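You operate a simulated robot arm through the tools that you are given. There is no shell and no other tool.

You run a simulated robot arm. Do the job below in one go: nothing can be reset, and whatever is moved stays where it is left.

TASK
Seat the cream crucible at melter two, unlatch, fill it, wind back level.
Fine: the seat is under the spout; tilt by the handwheel; latch it again; spill nothing; the other crucibles stay empty. Set down upright: what you pick out.

It is judged by the outcome, as a careful person would: the job done as asked, and still so three seconds after it is handed in. It fails if anything else is knocked over, pushed out of place, dropped, spilled or broken.

THE ROBOT
A 7-joint arm with a two-finger parallel gripper, fixed in place. Base frame: the origin is at the foot of the arm, x ahead of it, y to its left, z up. Units: mm, degrees, N and s.
Its first joint turns from -166.0 to 166.0 degrees. Payload 4.4 kg.
Tool frame: the origin (TCP) lies between the finger pads and is the grasp point; the fingertips stand 23 mm ahead of it; z points along the fingers, y is the line along which they close. The gripper opens to 94 mm. The fingers are 38 mm wide and 10 mm thick; the gripper's body (54 by 96 mm) begins 39 mm behind the TCP.
Orientation is that of the tool frame in the base frame, as a unit quaternion [w, x, y, z]. With the fingers straight down and closing along the base's y, the tool's x points along the base's -x, its y along +y and its z along -z.

THE INTERFACE
- The arm moves only by the tool step_arm. Its argument "targets" is a list that holds one entry, the list of rows, each a list of 7 numbers: the gripper command, from -1 (shut) to 1 (fully open), values between in proportion, then the shift along the base's x, y, z in units of 30 mm (1.0 is 30 mm), then the turn, a rotation vector about the base's x, y, z in units of 4 degrees (1.0 is 4 degrees). In form: [[[hand, tx, ty, tz, rx, ry, rz], ...]]. A call has 1 to 20 rows; each row shifts and turns the commanded pose from where the row before left it. A call with a number of a shift or a turn outside -1 to 1 is refused whole. Rows are played at 5 a second. More than 50 mm and 8.6 degrees between two rows, or a gripper value outside its range, and nothing of the call is played. Where a pose cannot be reached the arm comes as near as it can. A force on the tool above 90 N (or 10 N above the force at the start of the call, whichever is more), or a blocked arm, ends the call early, and 0.2 s more pass. The fingers move at their own pace (about 72 mm/s each) and stop on an object; they squeeze with about 41 N. The grip force told is the motor's: it shows also when the fingers shut on nothing. Time passes only in rows, and 0.2 s behind the last, so rows that do not move let the fingers close. The reply holds the time, the measured pose of the TCP, the force on the tool along the base axes, the opening and the grip force, in the units named above and with some noise, with the torque about the TCP (base axes, N m) and any sound that the robot's microphone picked up.
- Cameras (640 x 400 px; columns grow to the right, rows downward): "scene" is fixed at [48.8, 651.5, 1237.4]; the picture's right is [0.03, -1.00, 0.00], its down [-0.39, -0.01, -0.92] and it looks along [0.92, 0.03, -0.39] (base axes); focal length 316 px, centre (320, 200). "wrist" rides on the gripper at [86, 16, -74] in the tool frame; the picture's right is [-0.18, 0.98, 0.00], its down [-0.58, -0.11, -0.81] and it looks along [-0.79, -0.15, 0.59] (tool axes); focal length 243 px, centre (320, 200). There is no depth. A picture from a camera that has moved, and an enlarged one, comes with that camera's place and axes in the base frame and with its lens.
- get_image(camera): a new picture of that camera. It takes no simulated time.
- close_up(camera, box): a new picture of the part [left, top, right, bottom] of that camera's present view, enlarged. It takes no simulated time.
- hand_in(): hands the job in; it is judged then, once.

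Nothing tells you positions but the pictures and the camera data. Unless the task says otherwise, let go and move clear before handing in.

The tools are called after "Emit:" by a JSON object that holds its "name" and its "arguments". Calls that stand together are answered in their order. step_arm: Moves the arm, as the interface text tells. Its arguments: {"type":"object","properties":{"targets":{"type":"array"}},"required":["targets"]} The other tools are called the same way: get_image (camera) takes a picture; close_up (camera, box) takes an enlarged picture of a part of a camera's view; hand_in () hands the job in.

At the start:

```text
clock: 0.0
tcp_pos: [731.1, 221.7, 1180.6]
tool_rot: [0.0, 0.0, 1.0, 0.0]
contact_force: [0.1, 0.3, -0.2]
moment: [-0.03, 0.03, -0.02]
grip_width: 94.2
gripper_force: 0.0
```

scene: 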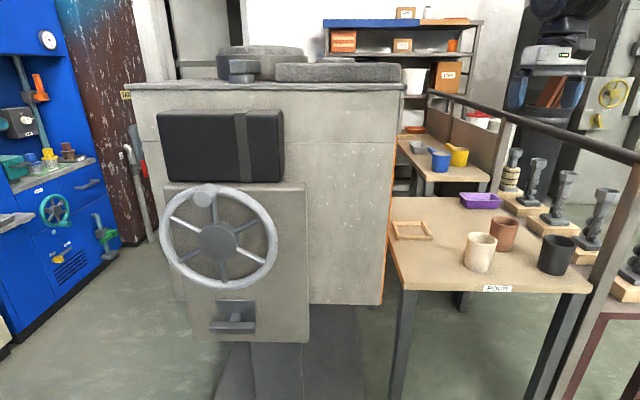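
wrist: 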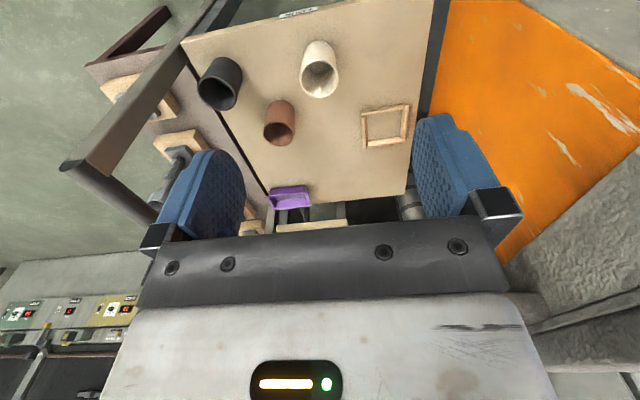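

I see a melter cabinet with a handwheel and a latch-like lever below it. To its right is a table with a label, a small wooden frame, and three crucibles (cream, brown, black). I'll look closer before moving anything.

Emit:
{"name": "close_up", "arguments": {"camera": "scene", "box": [120, 40, 420, 350]}}

Emit:
{"name": "close_up", "arguments": {"camera": "scene", "box": [370, 130, 640, 310]}}

Emit:
{"name": "close_up", "arguments": {"camera": "scene", "box": [0, 0, 200, 330]}}

Emit:
{"name": "close_up", "arguments": {"camera": "scene", "box": [300, 0, 640, 200]}}

Emit:
{"name": "close_up", "arguments": {"camera": "wrist", "box": [80, 0, 540, 240]}}

```text
1.29 times, centred on (270, 195) of scene
camera zoom: at [48.8, 651.5, 1237.4], right [0.03, -1.0, 0.0], down [-0.39, -0.01, -0.92], along [0.92, 0.03, -0.39], focal length 408 px, centre (384, 206)
```

zoom: 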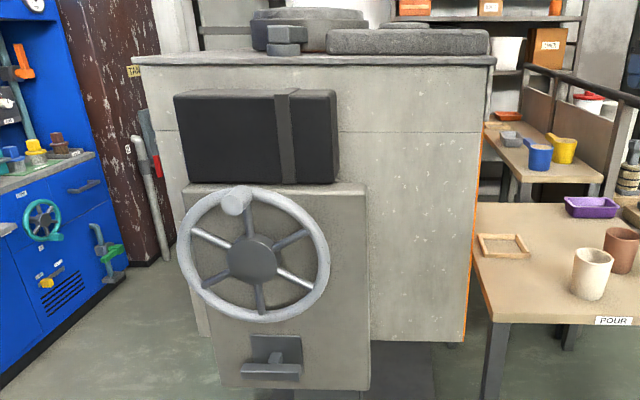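

```text
2.22 times, centred on (505, 220) of scene
camera zoom: at [48.8, 651.5, 1237.4], right [0.03, -1.0, 0.0], down [-0.39, -0.01, -0.92], along [0.92, 0.03, -0.39], focal length 702 px, centre (-91, 156)
```

zoom: 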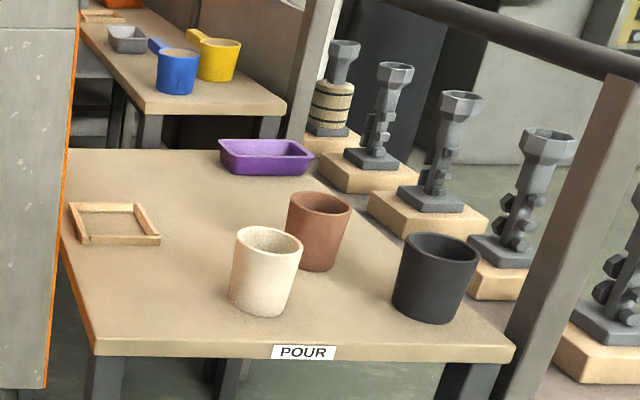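

```text
1.21 times, centred on (100, 165) of scene
camera zoom: at [48.8, 651.5, 1237.4], right [0.03, -1.0, 0.0], down [-0.39, -0.01, -0.92], along [0.92, 0.03, -0.39], focal length 383 px, centre (587, 242)
```

zoom: 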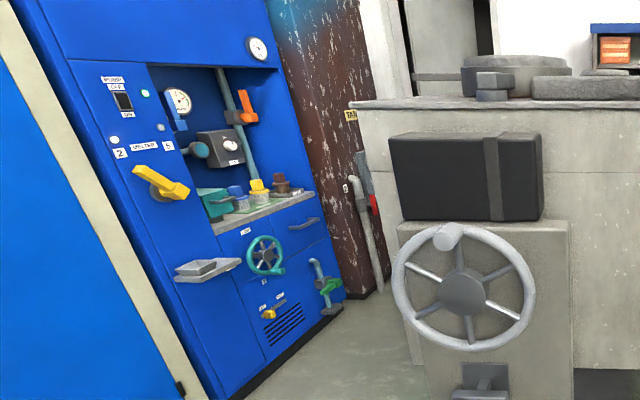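

```text
1.88 times, centred on (470, 100) of scene
camera zoom: at [48.8, 651.5, 1237.4], right [0.03, -1.0, 0.0], down [-0.39, -0.01, -0.92], along [0.92, 0.03, -0.39], focal length 595 px, centre (38, 388)
```

zoom: 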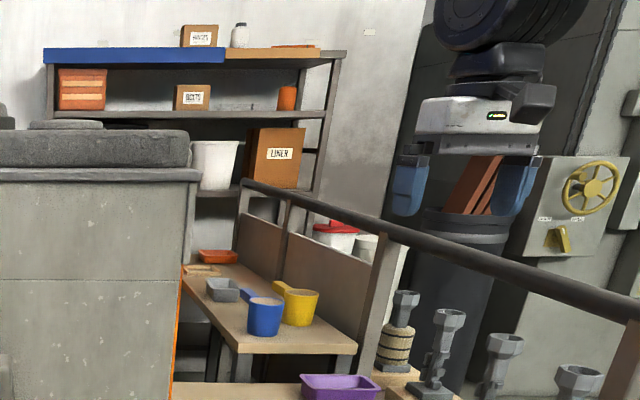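

```text
1.39 times, centred on (310, 120) of wrist
camera zoom: at [643.6, 237.8, 1254.3], right [0.18, 0.98, 0.0], down [0.58, -0.11, 0.81], along [0.79, -0.15, -0.59], focal length 338 px, centre (334, 311)
```

zoom: 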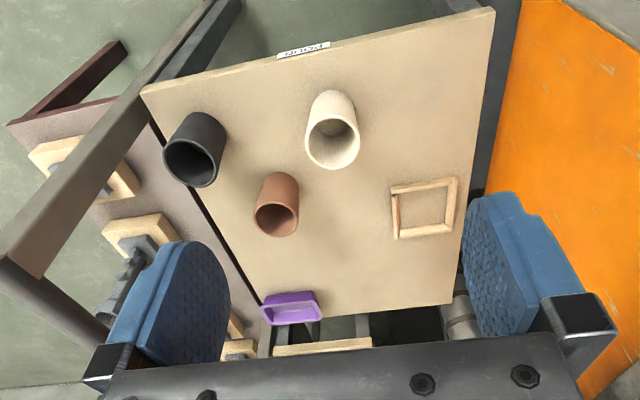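

I can make out three possible handwheels: the big grey one in front, a teal one on the blue cabinet and a yellow one far right. I need to read the labels to find melter two.

Emit:
{"name": "close_up", "arguments": {"camera": "scene", "box": [0, 80, 130, 161]}}

Emit:
{"name": "close_up", "arguments": {"camera": "scene", "box": [0, 160, 130, 290]}}

Emit:
{"name": "close_up", "arguments": {"camera": "scene", "box": [540, 60, 640, 160]}}

Emit:
{"name": "close_up", "arguments": {"camera": "wrist", "box": [0, 240, 160, 400]}}

Emit:
{"name": "close_up", "arguments": {"camera": "wrist", "box": [480, 220, 640, 400]}}

Emit:
{"name": "close_up", "arguments": {"camera": "scene", "box": [380, 180, 480, 260]}}

```text
4.92 times, centred on (65, 120) of scene
camera zoom: at [48.8, 651.5, 1237.4], right [0.03, -1.0, 0.0], down [-0.39, -0.01, -0.92], along [0.92, 0.03, -0.39], focal length 1556 px, centre (1575, 591)
```

zoom: 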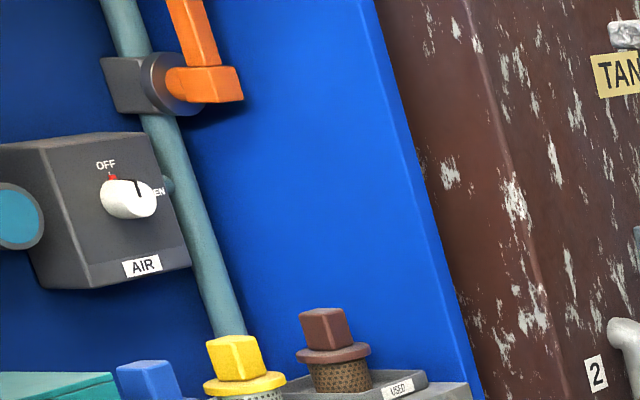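

```text
3.08 times, centred on (65, 225) of scene
camera zoom: at [48.8, 651.5, 1237.4], right [0.03, -1.0, 0.0], down [-0.39, -0.01, -0.92], along [0.92, 0.03, -0.39], focal length 972 px, centre (1105, 123)
```

zoom: 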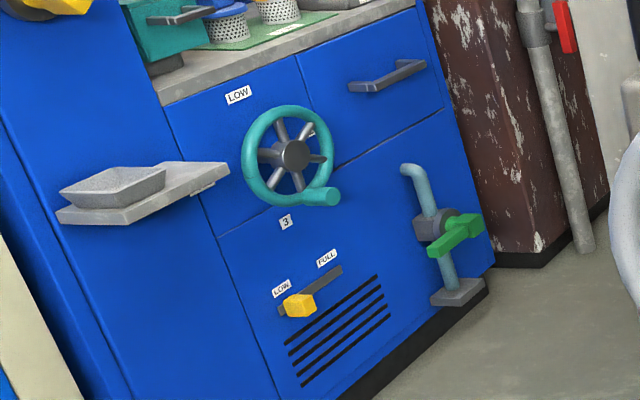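

```text
4.00 times, centred on (590, 110) of scene
camera zoom: at [48.8, 651.5, 1237.4], right [0.03, -1.0, 0.0], down [-0.39, -0.01, -0.92], along [0.92, 0.03, -0.39], focal length 1264 px, centre (-760, 560)
```

zoom: 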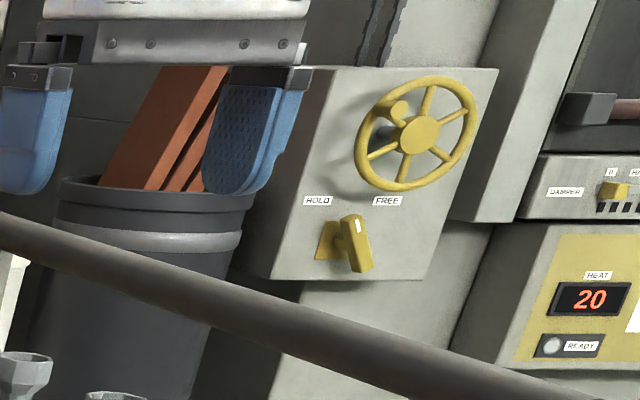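

```text
2.50 times, centred on (80, 320) of wrist
camera zoom: at [643.6, 237.8, 1254.3], right [0.18, 0.98, 0.0], down [0.58, -0.11, 0.81], along [0.79, -0.15, -0.59], focal length 606 px, centre (920, -100)
```

zoom: 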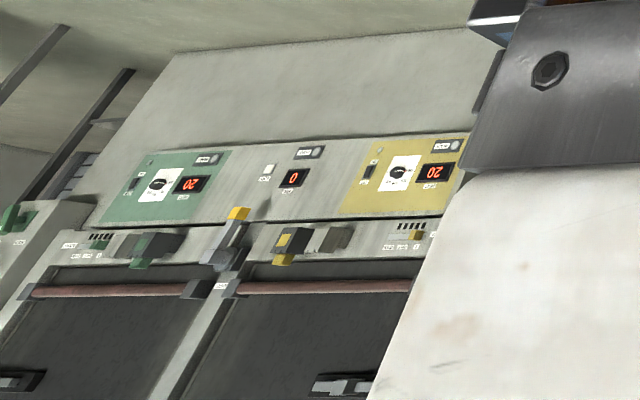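

```text
2.22 times, centred on (560, 310) of wrist
camera zoom: at [643.6, 237.8, 1254.3], right [0.18, 0.98, 0.0], down [0.58, -0.11, 0.81], along [0.79, -0.15, -0.59], focal length 539 px, centre (-213, -44)
```

zoom: 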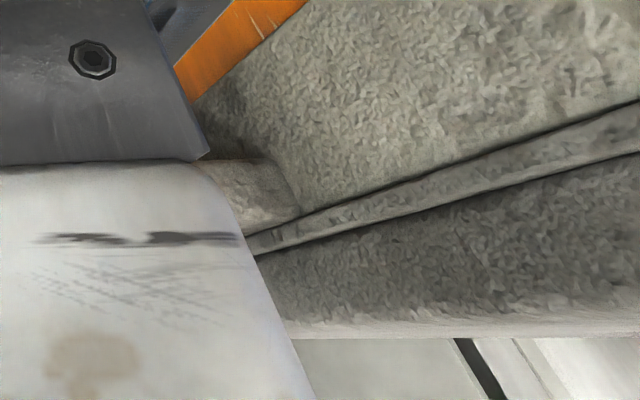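

```text
5.00 times, centred on (430, 220) of scene
camera zoom: at [48.8, 651.5, 1237.4], right [0.03, -1.0, 0.0], down [-0.39, -0.01, -0.92], along [0.92, 0.03, -0.39], focal length 1580 px, centre (-230, 100)
```

zoom: 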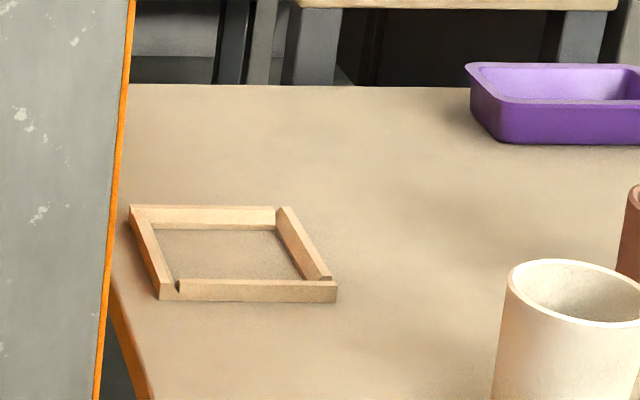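

The yellow wheel with HOLD/FREE looks far off in the background, and the grey wheel is about 1.2 m from the base. I'll turn the wrist camera around in place to survey the area before choosing.

Emit:
{"name": "step_arm", "arguments": {"targets": [[[1, 0, 0, 0, 0, 0, -1], [1, 0, 0, 0, 0, 0, -1], [1, 0, 0, 0, 0, 0, -1], [1, 0, 0, 0, 0, 0, -1], [1, 0, 0, 0, 0, 0, -1], [1, 0, 0, 0, 0, 0, -1], [1, 0, 0, 0, 0, 0, -1], [1, 0, 0, 0, 0, 0, -1], [1, 0, 0, 0, 0, 0, -1], [1, 0, 0, 0, 0, 0, -1]]]}}

Emit:
{"name": "get_image", "arguments": {"camera": "wrist"}}

Emit:
{"name": "get_image", "arguments": {"camera": "scene"}}

```text
clock: 2.2
tcp_pos: [731.5, 220.7, 1180.7]
tool_rot: [0.0, 0.343, 0.939, 0.0]
contact_force: [0.5, -0.3, 0.6]
moment: [-0.04, 0.03, -0.01]
grip_width: 94.3
gripper_force: 0.1
```

```text
taken
camera wrist: at [674.6, 289.2, 1254.4], right [0.77, 0.63, 0.0], down [0.38, -0.46, 0.81], along [0.51, -0.62, -0.59], focal length 243 px, centre (320, 200)
```

wrist: 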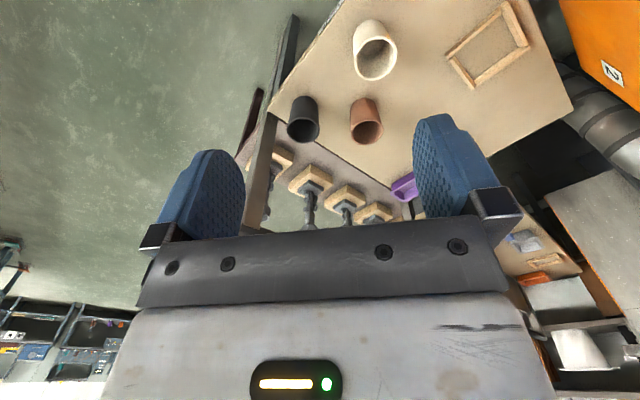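

```text
taken
```

scene: 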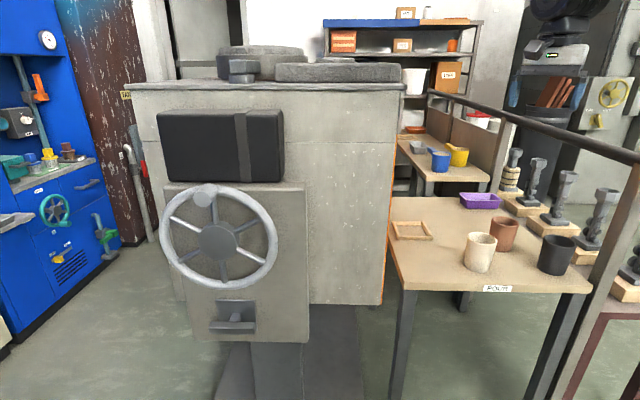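

There is a "2" label on the orange side of the grey cabinet, with what looks like a spout beside the wooden frame on the POUR table. I'll zoom in on these and on the other frame further back.

Emit:
{"name": "close_up", "arguments": {"camera": "wrist", "box": [480, 0, 640, 200]}}

Emit:
{"name": "close_up", "arguments": {"camera": "wrist", "box": [480, 180, 640, 400]}}

Emit:
{"name": "close_up", "arguments": {"camera": "scene", "box": [380, 110, 500, 185]}}

Emit:
{"name": "close_up", "arguments": {"camera": "scene", "box": [150, 180, 310, 340]}}

```text
2.00 times, centred on (560, 100) of wrist
camera zoom: at [674.6, 289.2, 1254.4], right [0.77, 0.63, 0.0], down [0.38, -0.46, 0.81], along [0.51, -0.62, -0.59], focal length 485 px, centre (-160, 400)
```

zoom: 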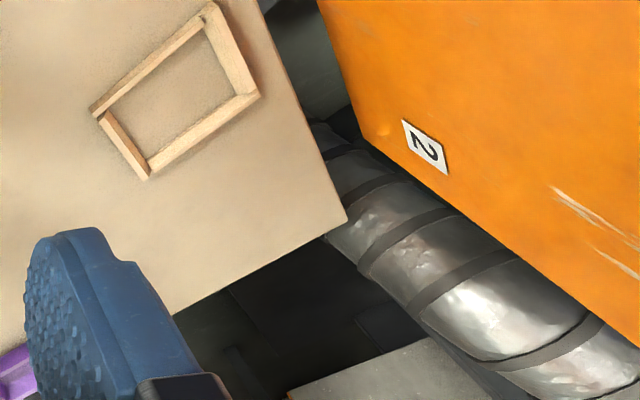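

```text
1.82 times, centred on (560, 290) of wrist
camera zoom: at [674.6, 289.2, 1254.4], right [0.77, 0.63, 0.0], down [0.38, -0.46, 0.81], along [0.51, -0.62, -0.59], focal length 441 px, centre (-116, 36)
```

zoom: 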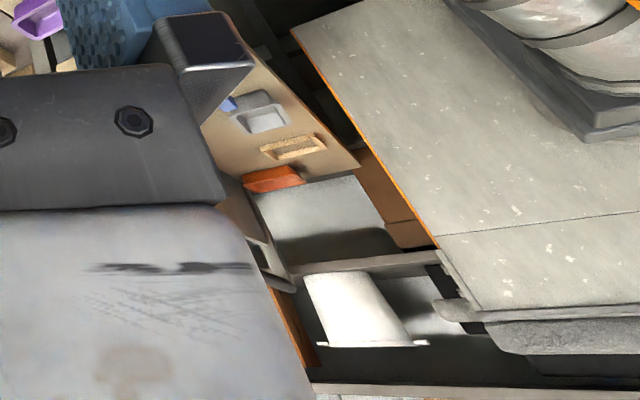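

```text
5.33 times, centred on (440, 148) of scene
camera zoom: at [48.8, 651.5, 1237.4], right [0.03, -1.0, 0.0], down [-0.39, -0.01, -0.92], along [0.92, 0.03, -0.39], focal length 1685 px, centre (-320, 480)
```

zoom: 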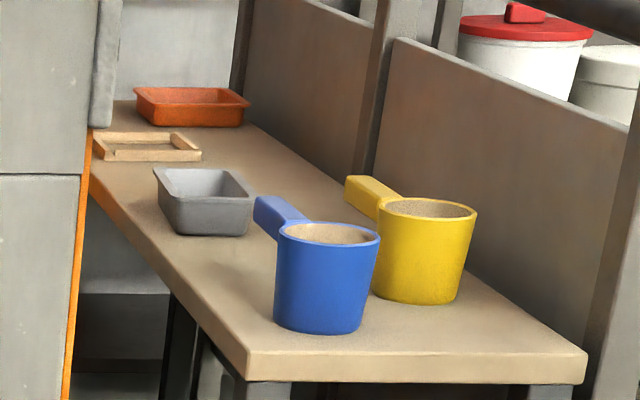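

```text
2.50 times, centred on (230, 260) of scene
camera zoom: at [48.8, 651.5, 1237.4], right [0.03, -1.0, 0.0], down [-0.39, -0.01, -0.92], along [0.92, 0.03, -0.39], focal length 790 px, centre (545, 50)
```

zoom: 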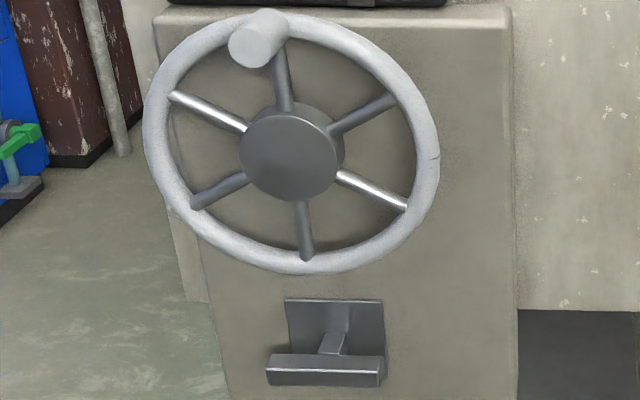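

The wooden frame triangulates to about (1084, 344, 690), and the "2" is on the orange side next to it. Next I'll pan the wrist camera left towards the wheel and latch.

Emit:
{"name": "step_arm", "arguments": {"targets": [[[1, -1, 0, 0, 0, 0, 1], [1, -1, 0, 0, 0, 0, 1], [1, -1, 0, 0, 0, 0, 1], [1, -1, 0, 0, 0, 0, 1], [1, -1, 0, 0, 0, 0, 1], [1, -1, 0, 0, 0, 0, 1], [1, -1, 0, 0, 0, 0, 1], [1, -1, 0, 0, 0, 0, 1], [1, 0, 0, 0, 0, 0, 1], [1, 0, 0, 0, 0, 0, 1], [1, 0, 0, 0, 0, 0, 1], [1, 0, 0, 0, 0, 0, 1], [1, 0, 0, 0, 0, 0, 1], [1, 0, 0, 0, 0, 0, 1], [1, 0, 0, 0, 0, 0, 1], [1, 0, 0, 0, 0, 0, 1], [1, 0, 0, 0, 0, 0, 1], [1, 0, 0, 0, 0, 0, 1], [1, 0, 0, 0, 0, 0, 1], [1, 0, 0, 0, 0, 0, 1]]]}}

Emit:
{"name": "get_image", "arguments": {"camera": "wrist"}}

Emit:
{"name": "get_image", "arguments": {"camera": "scene"}}

```text
clock: 6.4
tcp_pos: [490.4, 220.8, 1181.3]
tool_rot: [0.001, -0.343, 0.939, 0.0]
contact_force: [0.9, 1.0, 0.1]
moment: [-0.01, -0.01, 0.0]
grip_width: 93.9
gripper_force: 0.0
```

```text
taken
camera wrist: at [413.7, 178.4, 1254.7], right [-0.49, 0.87, 0.0], down [0.51, 0.29, 0.81], along [0.7, 0.4, -0.59], focal length 243 px, centre (320, 200)
```

wrist: 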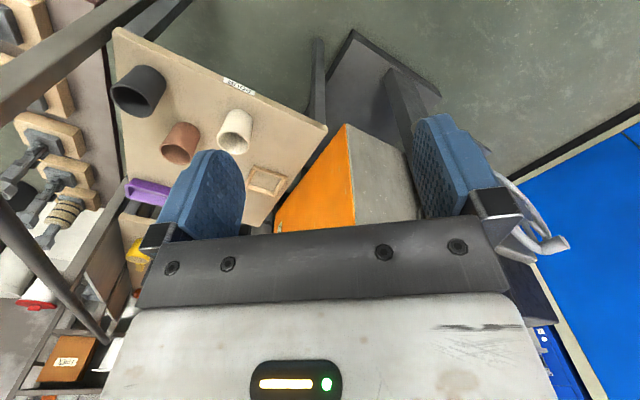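

```text
taken
```

scene: 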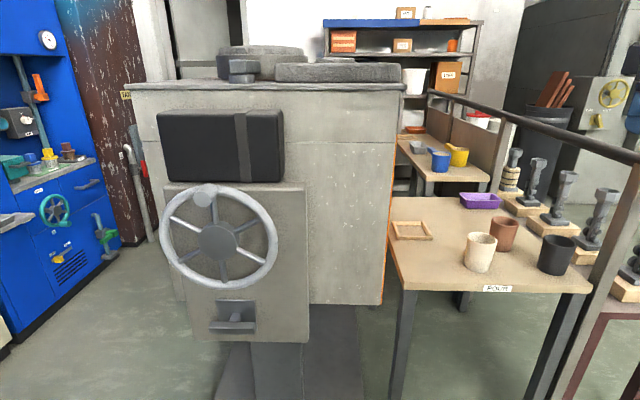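

The front of melter two sits at about x=797, with its orange side at y≈490 and its underside at z≈590. The table is at z≈690 and a rail runs near y≈-144. Next I'll take a lower, more level view from the table side to find the spout.

Emit:
{"name": "step_arm", "arguments": {"targets": [[[1, 0.4, -0.8, -0.3, 0.643, -0.766, 0.3], [1, 0.4, -0.8, -0.3, 0.643, -0.766, 0.3], [1, 0.4, -0.8, -0.3, 0.643, -0.766, 0.3], [1, 0.4, -0.8, -0.3, 0.643, -0.766, 0.3], [1, 0.4, -0.8, -0.3, 0.643, -0.766, 0.3], [1, 0.4, -0.8, -0.3, 0.643, -0.766, 0.3], [1, 0.4, -0.8, -0.3, 0.643, -0.766, 0.3], [1, 0.4, -0.8, -0.3, 0.643, -0.766, 0.3]]]}}

Emit:
{"name": "get_image", "arguments": {"camera": "wrist"}}

Emit:
{"name": "get_image", "arguments": {"camera": "scene"}}

```text
clock: 8.2
tcp_pos: [585.5, 27.4, 1107.2]
tool_rot: [0.258, -0.406, 0.872, 0.094]
contact_force: [0.1, -0.2, -0.1]
moment: [0.04, 0.01, -0.01]
grip_width: 94.0
gripper_force: 0.1
```

```text
taken
camera wrist: at [497.6, -45.7, 1123.1], right [-0.64, 0.76, 0.05], down [0.09, 0.01, 1.0], along [0.76, 0.65, -0.08], focal length 243 px, centre (320, 200)
```

wrist: 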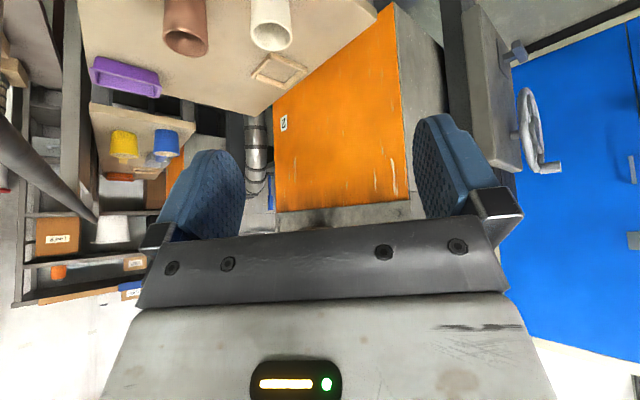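

```text
taken
```

scene: 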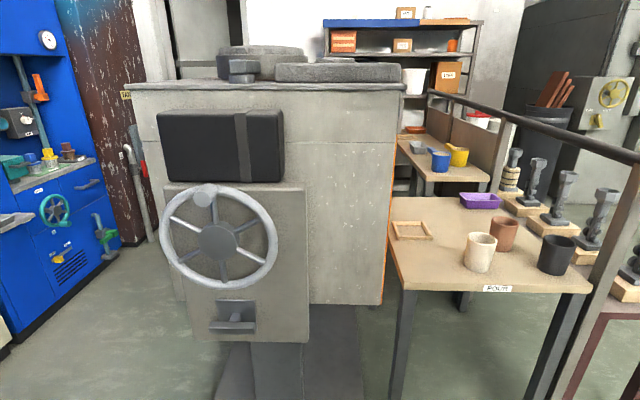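

Much clearer now: the melter's orange side, its "2" label, the seat frame on the table, and the wheel's crank knob on the right. I'll zoom in on the spout region and the wheel.

Emit:
{"name": "close_up", "arguments": {"camera": "wrist", "box": [230, 0, 450, 240]}}

Emit:
{"name": "close_up", "arguments": {"camera": "wrist", "box": [440, 0, 640, 200]}}

Emit:
{"name": "close_up", "arguments": {"camera": "wrist", "box": [240, 170, 400, 250]}}

```text
1.67 times, centred on (340, 120) of wrist
camera zoom: at [497.6, -45.7, 1123.1], right [-0.64, 0.76, 0.05], down [0.09, 0.01, 1.0], along [0.76, 0.65, -0.08], focal length 404 px, centre (287, 333)
```

zoom: 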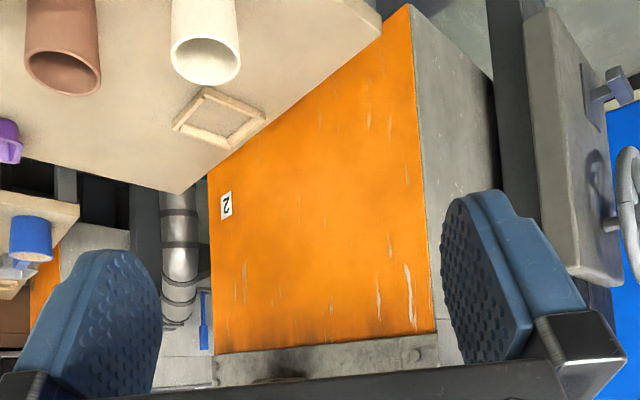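

```text
2.00 times, centred on (540, 100) of wrist
camera zoom: at [497.6, -45.7, 1123.1], right [-0.64, 0.76, 0.05], down [0.09, 0.01, 1.0], along [0.76, 0.65, -0.08], focal length 485 px, centre (-120, 400)
```

zoom: 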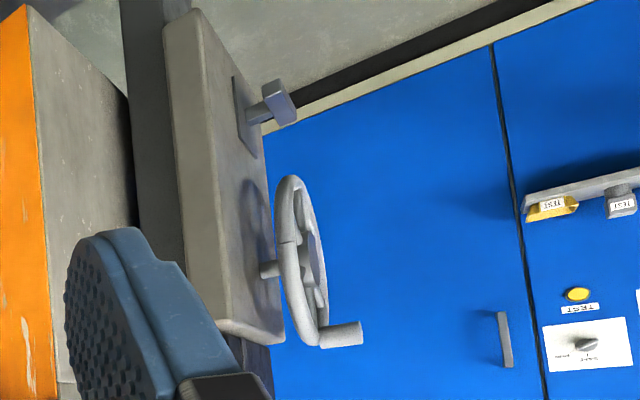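

```text
4.00 times, centred on (320, 210) of wrist
camera zoom: at [497.6, -45.7, 1123.1], right [-0.64, 0.76, 0.05], down [0.09, 0.01, 1.0], along [0.76, 0.65, -0.08], focal length 970 px, centre (320, 160)
```

zoom: 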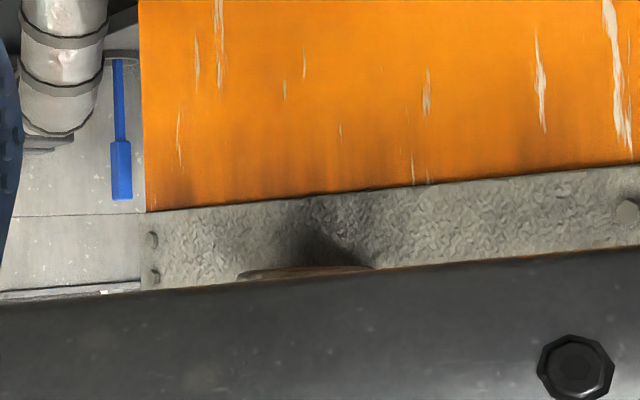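

Wheel knob is at roughly (571, 879, 1015), the wheel centre near (620, 886, 896) and the latch near (630, 886, 649). I'll move the camera over there for a closer look at the latch and wheel.

Emit:
{"name": "step_arm", "arguments": {"targets": [[[1, -0.4, 1, -0.2, 0, 0, 0], [1, -0.4, 1, -0.2, 0, 0, 0], [1, -0.4, 1, -0.2, 0, 0, 0], [1, -0.4, 1, -0.2, 0, 0, 0], [1, -0.4, 1, -0.2, 0, 0, 0], [1, -0.4, 1, -0.2, 0, 0, 0], [1, -0.4, 1, -0.2, 0, 0, 0], [1, -0.4, 1, -0.2, 0, 0, 0], [1, -0.4, 1, -0.2, 0, 0, 0], [1, -0.4, 1, -0.2, 0, 0, 0], [1, -0.4, 1, -0.2, 0, 0, 0], [1, -0.4, 1, -0.2, 0, 0, 0], [1, -0.4, 1, -0.2, 0, 0, 0], [1, -0.4, 1, -0.2, 0, 0, 0], [1, -0.4, 1, -0.2, 0, 0, 0], [1, -0.4, 1, -0.2, 0, 0, 0], [1, -0.4, 1, -0.2, 0, 0, 0], [1, -0.4, 1, -0.2, 0, 0, 0]]]}}

Emit:
{"name": "get_image", "arguments": {"camera": "wrist"}}

Emit:
{"name": "get_image", "arguments": {"camera": "scene"}}

```text
clock: 12.0
tcp_pos: [369.7, 568.1, 1002.1]
tool_rot: [0.259, -0.405, 0.872, 0.095]
contact_force: [0.0, 0.2, 0.9]
moment: [-0.01, 0.0, -0.01]
grip_width: 93.9
gripper_force: 0.0
```

```text
taken
camera wrist: at [282.3, 494.4, 1018.3], right [-0.64, 0.76, 0.05], down [0.09, 0.01, 1.0], along [0.76, 0.65, -0.08], focal length 243 px, centre (320, 200)
```

wrist: 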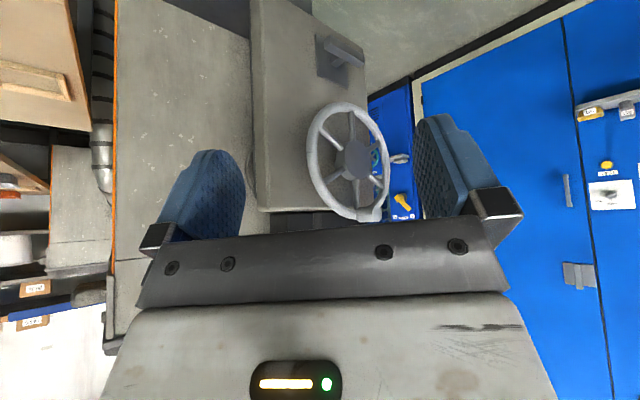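

```text
taken
```

scene: 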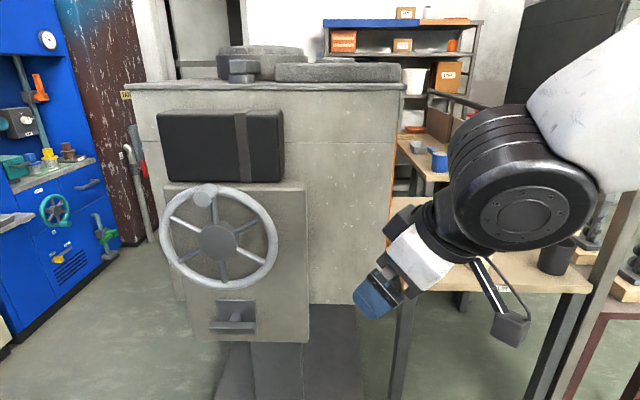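

The view is good. I'll zoom in on the latch, and the wheel.

Emit:
{"name": "close_up", "arguments": {"camera": "wrist", "box": [290, 10, 390, 110]}}

Emit:
{"name": "close_up", "arguments": {"camera": "wrist", "box": [290, 90, 420, 230]}}

Emit:
{"name": "close_up", "arguments": {"camera": "scene", "box": [200, 280, 270, 345]}}

Emit:
{"name": "close_up", "arguments": {"camera": "scene", "box": [120, 30, 420, 190]}}

```text
4.00 times, centred on (340, 60) of wrist
camera zoom: at [282.3, 494.4, 1018.3], right [-0.64, 0.76, 0.05], down [0.09, 0.01, 1.0], along [0.76, 0.65, -0.08], focal length 970 px, centre (240, 760)
```

zoom: 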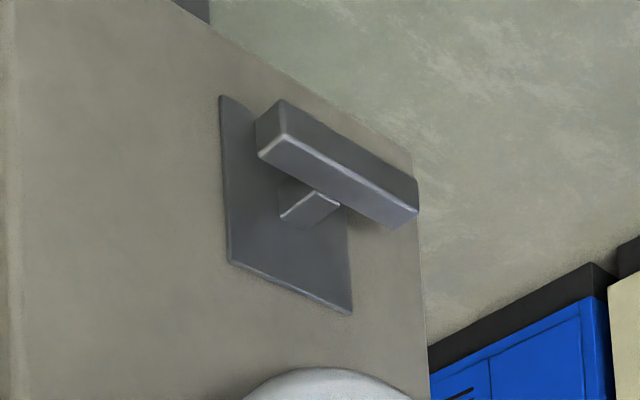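

```text
2.86 times, centred on (355, 160) of wrist
camera zoom: at [282.3, 494.4, 1018.3], right [-0.64, 0.76, 0.05], down [0.09, 0.01, 1.0], along [0.76, 0.65, -0.08], focal length 693 px, centre (220, 314)
```

zoom: 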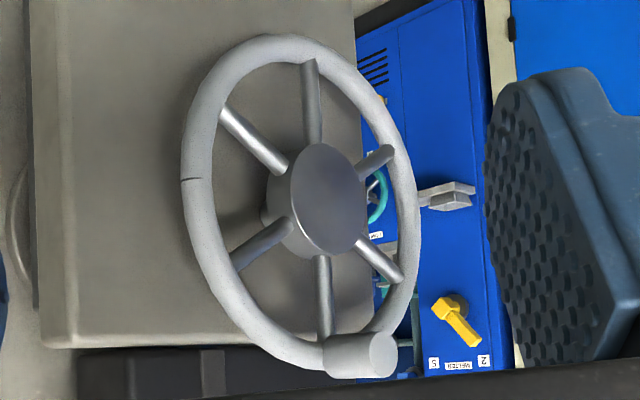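

```text
6.15 times, centred on (235, 312) of scene
camera zoom: at [48.8, 651.5, 1237.4], right [0.03, -1.0, 0.0], down [-0.39, -0.01, -0.92], along [0.92, 0.03, -0.39], focal length 1944 px, centre (843, -492)
```

zoom: 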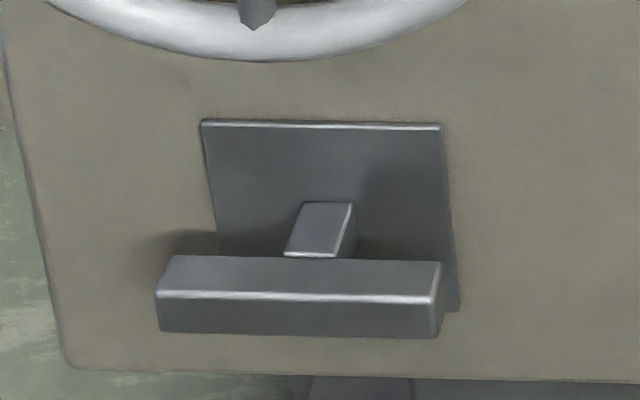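

```text
2.13 times, centred on (270, 110) of scene
camera zoom: at [48.8, 651.5, 1237.4], right [0.03, -1.0, 0.0], down [-0.39, -0.01, -0.92], along [0.92, 0.03, -0.39], focal length 674 px, centre (427, 392)
```

zoom: 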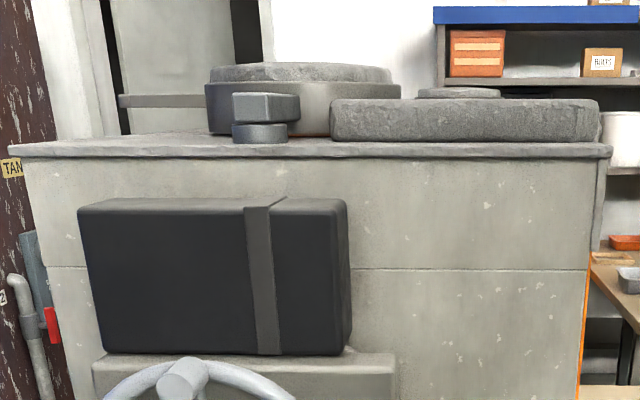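

The latch is a T-handle bar from about y 828 to 939 at z≈655, on a stem at y≈882. The wheel hub is near (598, 877, 904) and the knob tip near (573, 880, 1015). Next I'll go back over the table to measure the cream crucible.

Emit:
{"name": "step_arm", "arguments": {"targets": [[[1, 0.65, -0.63, -0.1, -0.643, 0.766, -0.3], [1, 0.65, -0.63, -0.1, -0.643, 0.766, -0.3], [1, 0.65, -0.63, -0.1, -0.643, 0.766, -0.3], [1, 0.65, -0.63, -0.1, -0.643, 0.766, -0.3], [1, 0.65, -0.63, -0.1, -0.643, 0.766, -0.3], [1, 0.65, -0.63, -0.1, -0.643, 0.766, -0.3], [1, 0.65, -0.63, -0.1, -0.643, 0.766, -0.3], [1, 0.65, -0.63, -0.1, -0.643, 0.766, -0.3], [1, 0.65, -0.63, -0.1, 0, 0, -0.8], [1, 0.65, -0.63, -0.1, 0, 0, -0.8], [1, 0.65, -0.63, -0.1, 0, 0, -0.8], [1, 0.65, -0.63, -0.1, 0, 0, -0.8], [1, 0.65, -0.63, -0.1, 0, 0, -0.8], [1, 0.65, -0.63, -0.1, 0, 0, -0.8], [1, 0.65, -0.63, -0.1, 0, 0, -0.8], [1, 0.65, -0.63, -0.1, 0, 0, 0], [1, 0.65, -0.63, -0.1, 0, 0, 0], [1, 0.65, -0.63, -0.1, 0, 0, 0], [1, 0, 0, 0, 0, 0, 0]]]}}

Emit:
{"name": "get_image", "arguments": {"camera": "wrist"}}

Emit:
{"name": "get_image", "arguments": {"camera": "scene"}}

```text
clock: 16.0
tcp_pos: [722.8, 228.6, 946.1]
tool_rot: [0.0, -0.153, 0.988, 0.0]
contact_force: [0.1, 0.0, -0.2]
moment: [0.0, -0.01, -0.03]
grip_width: 94.1
gripper_force: 0.1
```

```text
taken
camera wrist: at [634.2, 218.5, 1020.9], right [-0.12, 0.99, 0.0], down [0.59, 0.07, 0.81], along [0.8, 0.1, -0.59], focal length 243 px, centre (320, 200)
```

wrist: 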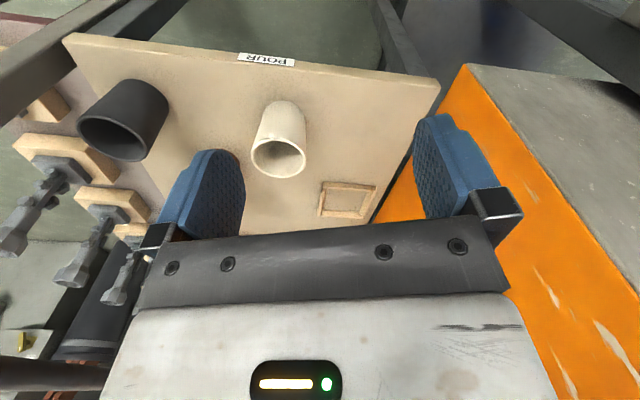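

```text
taken
```

scene: 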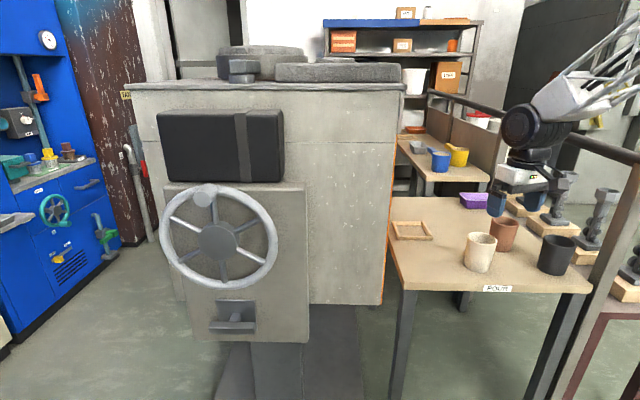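

I'm hovering in front of the crucibles, so I'll take enlarged views to triangulate the cream one and the frame.

Emit:
{"name": "close_up", "arguments": {"camera": "wrist", "box": [220, 40, 420, 240]}}

Emit:
{"name": "close_up", "arguments": {"camera": "scene", "box": [430, 200, 590, 300]}}

Emit:
{"name": "close_up", "arguments": {"camera": "scene", "box": [380, 205, 444, 245]}}

```text
2.00 times, centred on (320, 140) of wrist
camera zoom: at [634.2, 218.5, 1020.9], right [-0.12, 0.99, 0.0], down [0.59, 0.07, 0.81], along [0.8, 0.1, -0.59], focal length 485 px, centre (320, 320)
```

zoom: 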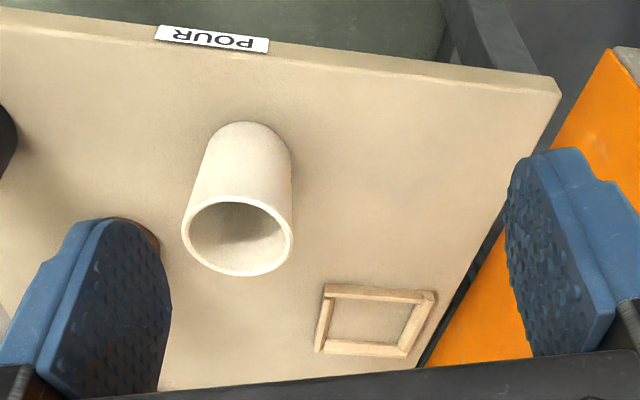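

```text
4.00 times, centred on (510, 250) of scene
camera zoom: at [48.8, 651.5, 1237.4], right [0.03, -1.0, 0.0], down [-0.39, -0.01, -0.92], along [0.92, 0.03, -0.39], focal length 1264 px, centre (-440, 0)
```

zoom: 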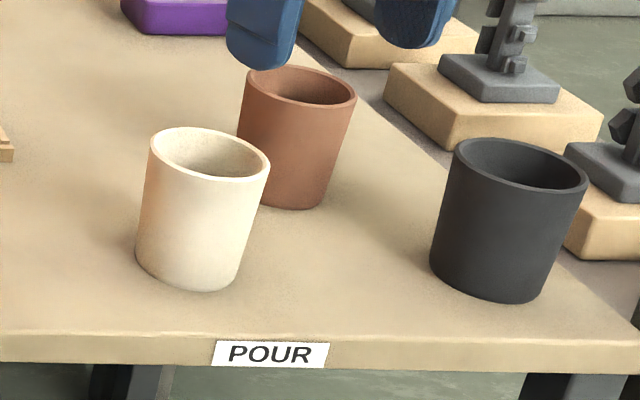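

```text
10.00 times, centred on (412, 225) of scene
camera zoom: at [48.8, 651.5, 1237.4], right [0.03, -1.0, 0.0], down [-0.39, -0.01, -0.92], along [0.92, 0.03, -0.39], focal length 3160 px, centre (-600, -50)
```

zoom: 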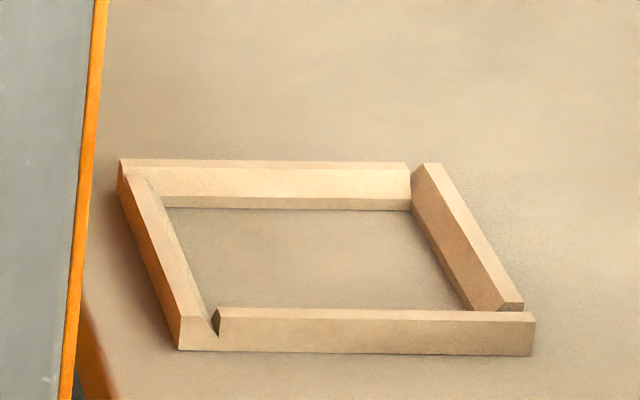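

The cream crucible stands at about (894, 189), with its base at z≈660, rim at z≈757 and OD ≈82 mm. The seat frame is centred near (1112, 341). That's beyond tool-down reach, so I'll flip the tool 180° (camera on the upper side) and then tilt it outward.

Emit:
{"name": "step_arm", "arguments": {"targets": [[[1, 0, 0, 0, 0, 0, -1], [1, 0, 0, 0, 0, 0, -1], [1, 0, 0, 0, 0, 0, -1], [1, 0, 0, 0, 0, 0, -1], [1, 0, 0, 0, 0, 0, -1], [1, 0, 0, 0, 0, 0, -1], [1, 0, 0, 0, 0, 0, -1], [1, 0, 0, 0, 0, 0, -1], [1, 0, 0, 0, 0, 0, -1], [1, 0, 0, 0, 0, 0, -1], [1, 0, 0, 0, 0, 0, -1], [1, 0, 0, 0, 0, 0, -1], [1, 0, 0, 0, 0, 0, -1], [1, 0, 0, 0, 0, 0, -1], [1, 0, 0, 0, 0, 0, -1], [1, 0, 0, 0, 0, 0, -1], [1, 0, 0, 0, 0, 0, -1], [1, 0, 0, 0, 0, 0, -1], [1, 0, 0, 0, 0, 0, -1], [1, 0, 0, 0, 0, 0, -1]]]}}

Emit:
{"name": "get_image", "arguments": {"camera": "wrist"}}

```text
clock: 20.2
tcp_pos: [721.7, 227.2, 946.4]
tool_rot: [0.0, 0.518, 0.855, -0.001]
contact_force: [0.2, 0.5, -0.5]
moment: [0.01, 0.0, -0.02]
grip_width: 94.1
gripper_force: 0.1
```

```text
taken
camera wrist: at [695.2, 313.2, 1020.3], right [0.96, 0.29, 0.0], down [0.17, -0.57, 0.81], along [0.23, -0.77, -0.59], focal length 243 px, centre (320, 200)
```

wrist: 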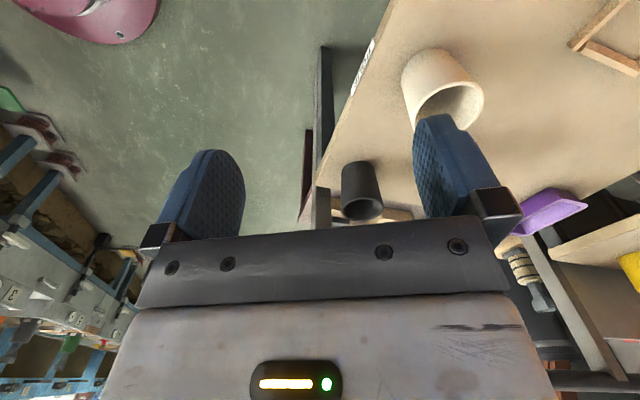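

The tool has turned 80° cleanly. I'll continue the remaining ~100°.

Emit:
{"name": "step_arm", "arguments": {"targets": [[[1, 0, 0, 0, 0, 0, -1], [1, 0, 0, 0, 0, 0, -1], [1, 0, 0, 0, 0, 0, -1], [1, 0, 0, 0, 0, 0, -1], [1, 0, 0, 0, 0, 0, -1], [1, 0, 0, 0, 0, 0, -1], [1, 0, 0, 0, 0, 0, -1], [1, 0, 0, 0, 0, 0, -1], [1, 0, 0, 0, 0, 0, -1], [1, 0, 0, 0, 0, 0, -1], [1, 0, 0, 0, 0, 0, -1], [1, 0, 0, 0, 0, 0, -1], [1, 0, 0, 0, 0, 0, -1], [1, 0, 0, 0, 0, 0, -1], [1, 0, 0, 0, 0, 0, -1], [1, 0, 0, 0, 0, 0, -1], [1, 0, 0, 0, 0, 0, -1], [1, 0, 0, 0, 0, 0, -1], [1, 0, 0, 0, 0, 0, -1], [1, 0, 0, 0, 0, 0, -1]]]}}

Emit:
{"name": "get_image", "arguments": {"camera": "wrist"}}

```text
clock: 24.4
tcp_pos: [722.3, 228.3, 945.1]
tool_rot: [-0.001, 0.947, 0.322, 0.0]
contact_force: [-0.3, -0.1, -0.7]
moment: [0.04, -0.01, 0.02]
grip_width: 94.1
gripper_force: 0.1
```

```text
taken
camera wrist: at [799.7, 269.5, 1019.9], right [0.45, -0.89, 0.0], down [-0.53, -0.27, 0.81], along [-0.72, -0.36, -0.59], focal length 243 px, centre (320, 200)
```

wrist: 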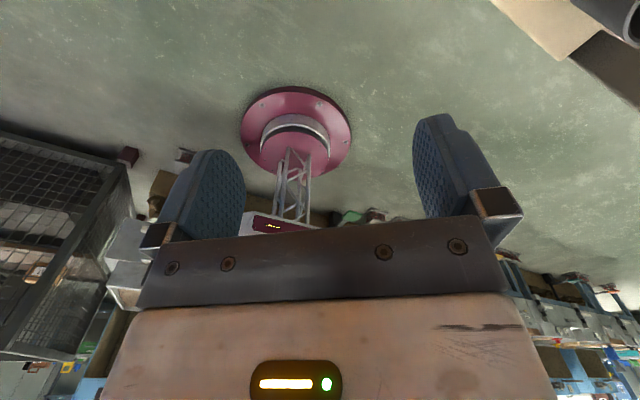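

Continuing: the last 20° of yaw, then a 60° tilt outward along the line to the seat.

Emit:
{"name": "step_arm", "arguments": {"targets": [[[1, 0, 0, 0, 0, 0, -1], [1, 0, 0, 0, 0, 0, -1], [1, 0, 0, 0, 0, 0, -1], [1, 0, 0, 0, 0, 0, -1], [1, 0, 0, 0, 0, 0, -1], [1, 0, 0, 0, 0.302, -0.953, 0], [1, 0, 0, 0, 0.302, -0.953, 0], [1, 0, 0, 0, 0.302, -0.953, 0], [1, 0, 0, 0, 0.302, -0.953, 0], [1, 0, 0, 0, 0.302, -0.953, 0], [1, 0, 0, 0, 0.302, -0.953, 0], [1, 0, 0, 0, 0.302, -0.953, 0], [1, 0, 0, 0, 0.302, -0.953, 0], [1, 0, 0, 0, 0.302, -0.953, 0], [1, 0, 0, 0, 0.302, -0.953, 0], [1, 0, 0, 0, 0.302, -0.953, 0], [1, 0, 0, 0, 0.302, -0.953, 0], [1, 0, 0, 0, 0.302, -0.953, 0], [1, 0, 0, 0, 0.302, -0.953, 0], [1, 0, 0, 0, 0.302, -0.953, 0]]]}}

Emit:
{"name": "get_image", "arguments": {"camera": "wrist"}}

Emit:
{"name": "get_image", "arguments": {"camera": "scene"}}

```text
clock: 28.6
tcp_pos: [725.9, 223.0, 951.3]
tool_rot: [-0.043, 0.857, 0.186, 0.479]
contact_force: [0.5, -0.3, -0.4]
moment: [0.03, 0.01, -0.01]
grip_width: 94.0
gripper_force: 0.0
out of reach, approached as far as the arm can: row 4, 5
```

```text
taken
camera wrist: at [711.9, 214.5, 1065.3], right [0.27, -0.96, -0.05], down [-0.96, -0.26, -0.06], along [0.05, 0.07, -1.0], focal length 243 px, centre (320, 200)
```

wrist: 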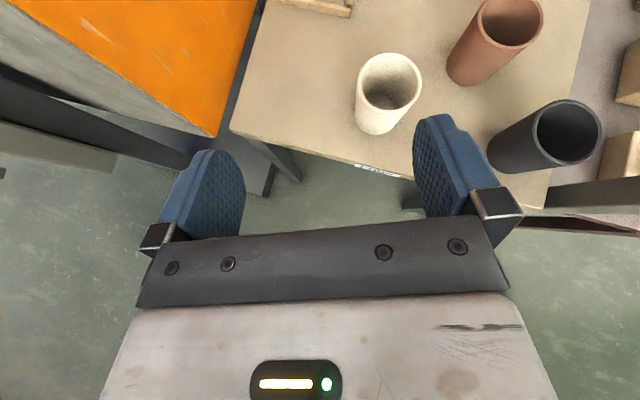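

```text
taken
```

scene: 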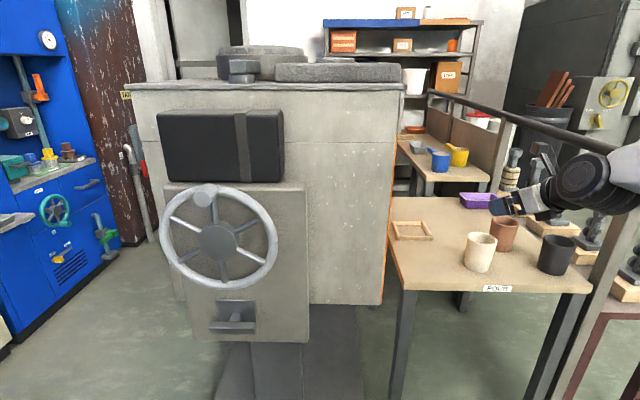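

Rows 4–5 hit a wrist-roll limit, so the tool is rolled about 6° off level there. I'll reach further out at a safe height to check both the reach and whether the roll recovers as the arm stretches.

Emit:
{"name": "step_arm", "arguments": {"targets": [[[1, 0.927, 0.267, -0.15, 0, 0, 0], [1, 0.927, 0.267, -0.15, 0, 0, 0], [1, 0.927, 0.267, -0.15, 0, 0, 0], [1, 0.927, 0.267, -0.15, 0, 0, 0], [1, 0.927, 0.267, -0.15, 0, 0, 0], [1, 0.927, 0.267, -0.15, 0, 0, 0], [1, 0.927, 0.267, -0.15, 0, 0, 0], [1, 0.927, 0.267, -0.15, 0, 0, 0], [1, 0.927, 0.267, -0.15, 0, 0, 0], [1, 0.927, 0.267, -0.15, 0, 0, 0], [1, 0, 0, 0, 0, 0, 0]]]}}

Emit:
{"name": "get_image", "arguments": {"camera": "wrist"}}

Emit:
{"name": "get_image", "arguments": {"camera": "scene"}}

```text
clock: 31.0
tcp_pos: [997.1, 304.0, 907.4]
tool_rot: [-0.05, 0.846, 0.186, 0.497]
contact_force: [-0.4, -0.3, 0.4]
moment: [0.02, 0.0, -0.01]
grip_width: 94.2
gripper_force: 0.0
out of reach, approached as far as the arm can: row 7
```

```text
taken
camera wrist: at [979.2, 292.7, 1020.5], right [0.28, -0.96, -0.06], down [-0.96, -0.27, -0.11], along [0.09, 0.09, -0.99], focal length 243 px, centre (320, 200)
```

wrist: 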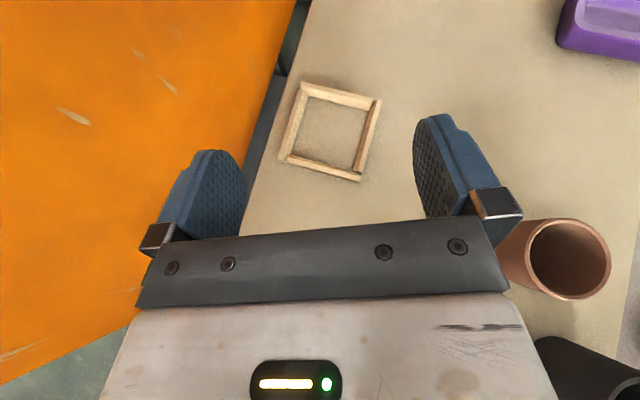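

```text
taken
```

scene: 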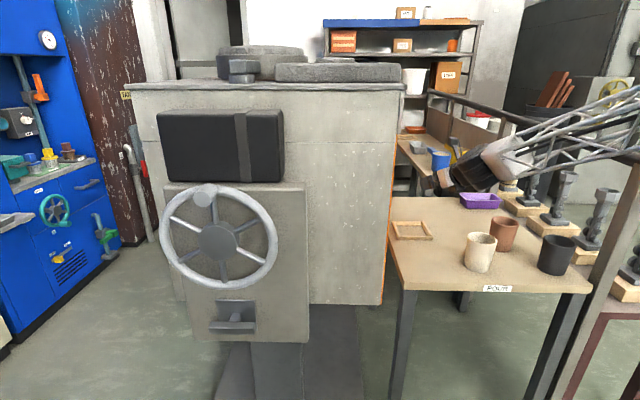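

Reach is fine out here. I'll try rolling the ~6.7° about the tool axis to level the closing direction.

Emit:
{"name": "step_arm", "arguments": {"targets": [[[1, 0, 0, 0, 0.345, 0.113, -0.21], [1, 0, 0, 0, 0.345, 0.113, -0.21], [1, 0, 0, 0, 0.345, 0.113, -0.21], [1, 0, 0, 0, 0.345, 0.113, -0.21], [1, 0, 0, 0, 0, 0, 0]]]}}

```text
clock: 32.2
tcp_pos: [995.6, 303.7, 906.9]
tool_rot: [-0.08, 0.855, 0.137, 0.494]
contact_force: [0.3, -0.3, -0.6]
moment: [0.05, -0.01, 0.0]
grip_width: 94.3
gripper_force: 0.0
```

Level now. Next I'll test reach down to just above the seat with the empty gripper.

Emit:
{"name": "step_arm", "arguments": {"targets": [[[1, 0.645, 0.206, -0.6, 0, 0, 0], [1, 0.645, 0.206, -0.6, 0, 0, 0], [1, 0.645, 0.206, -0.6, 0, 0, 0], [1, 0.645, 0.206, -0.6, 0, 0, 0], [1, 0.645, 0.206, -0.6, 0, 0, 0], [1, 0.645, 0.206, -0.6, 0, 0, 0], [1, 0, 0, 0, 0, 0, 0]]]}}

Emit:
{"name": "get_image", "arguments": {"camera": "wrist"}}

Emit:
{"name": "get_image", "arguments": {"camera": "scene"}}

```text
clock: 33.8
tcp_pos: [1113.3, 340.5, 799.6]
tool_rot: [-0.079, 0.855, 0.136, 0.494]
contact_force: [0.3, 0.3, 1.0]
moment: [0.01, 0.02, -0.01]
grip_width: 93.8
gripper_force: 0.1
```

```text
taken
camera wrist: at [1097.7, 319.1, 911.6], right [0.22, -0.96, -0.16], down [-0.97, -0.21, -0.1], along [0.06, 0.18, -0.98], focal length 243 px, centre (320, 200)
```

wrist: 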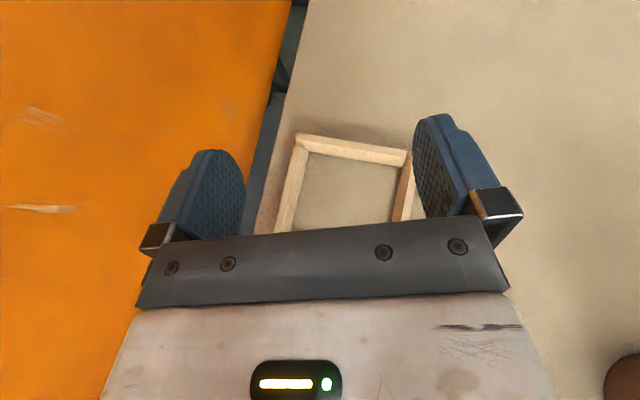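

```text
taken
```

scene: 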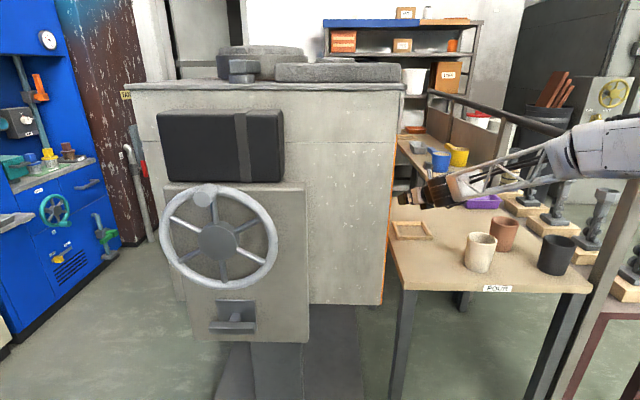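

Reach to the seat is confirmed. I'll zoom on the frame to refine its centre.

Emit:
{"name": "close_up", "arguments": {"camera": "wrist", "box": [240, 110, 440, 240]}}

Emit:
{"name": "close_up", "arguments": {"camera": "scene", "box": [380, 150, 540, 250]}}

```text
3.08 times, centred on (340, 175) of wrist
camera zoom: at [1097.7, 319.1, 911.6], right [0.22, -0.96, -0.16], down [-0.97, -0.21, -0.1], along [0.06, 0.18, -0.98], focal length 746 px, centre (258, 277)
```

zoom: 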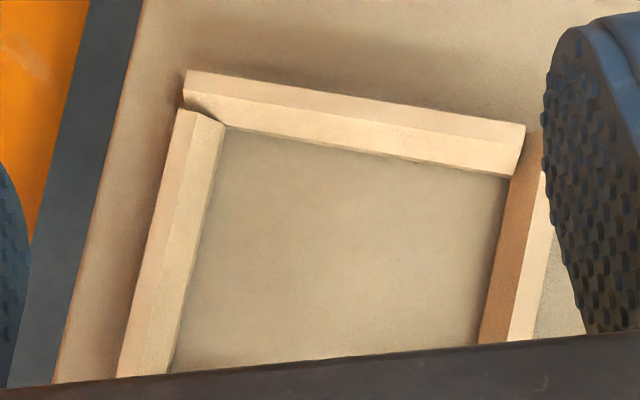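

```text
4.00 times, centred on (460, 200) of scene
camera zoom: at [48.8, 651.5, 1237.4], right [0.03, -1.0, 0.0], down [-0.39, -0.01, -0.92], along [0.92, 0.03, -0.39], focal length 1264 px, centre (-240, 200)
```

zoom: 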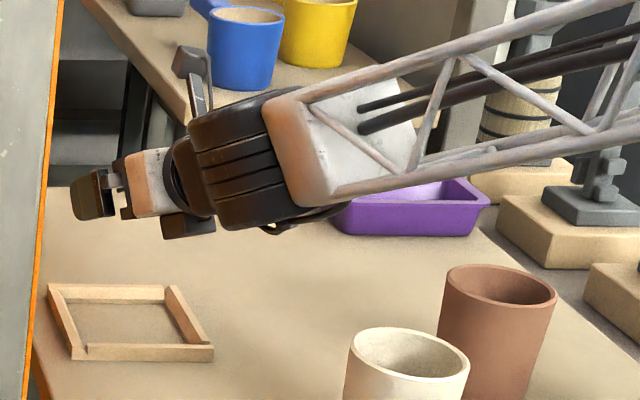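

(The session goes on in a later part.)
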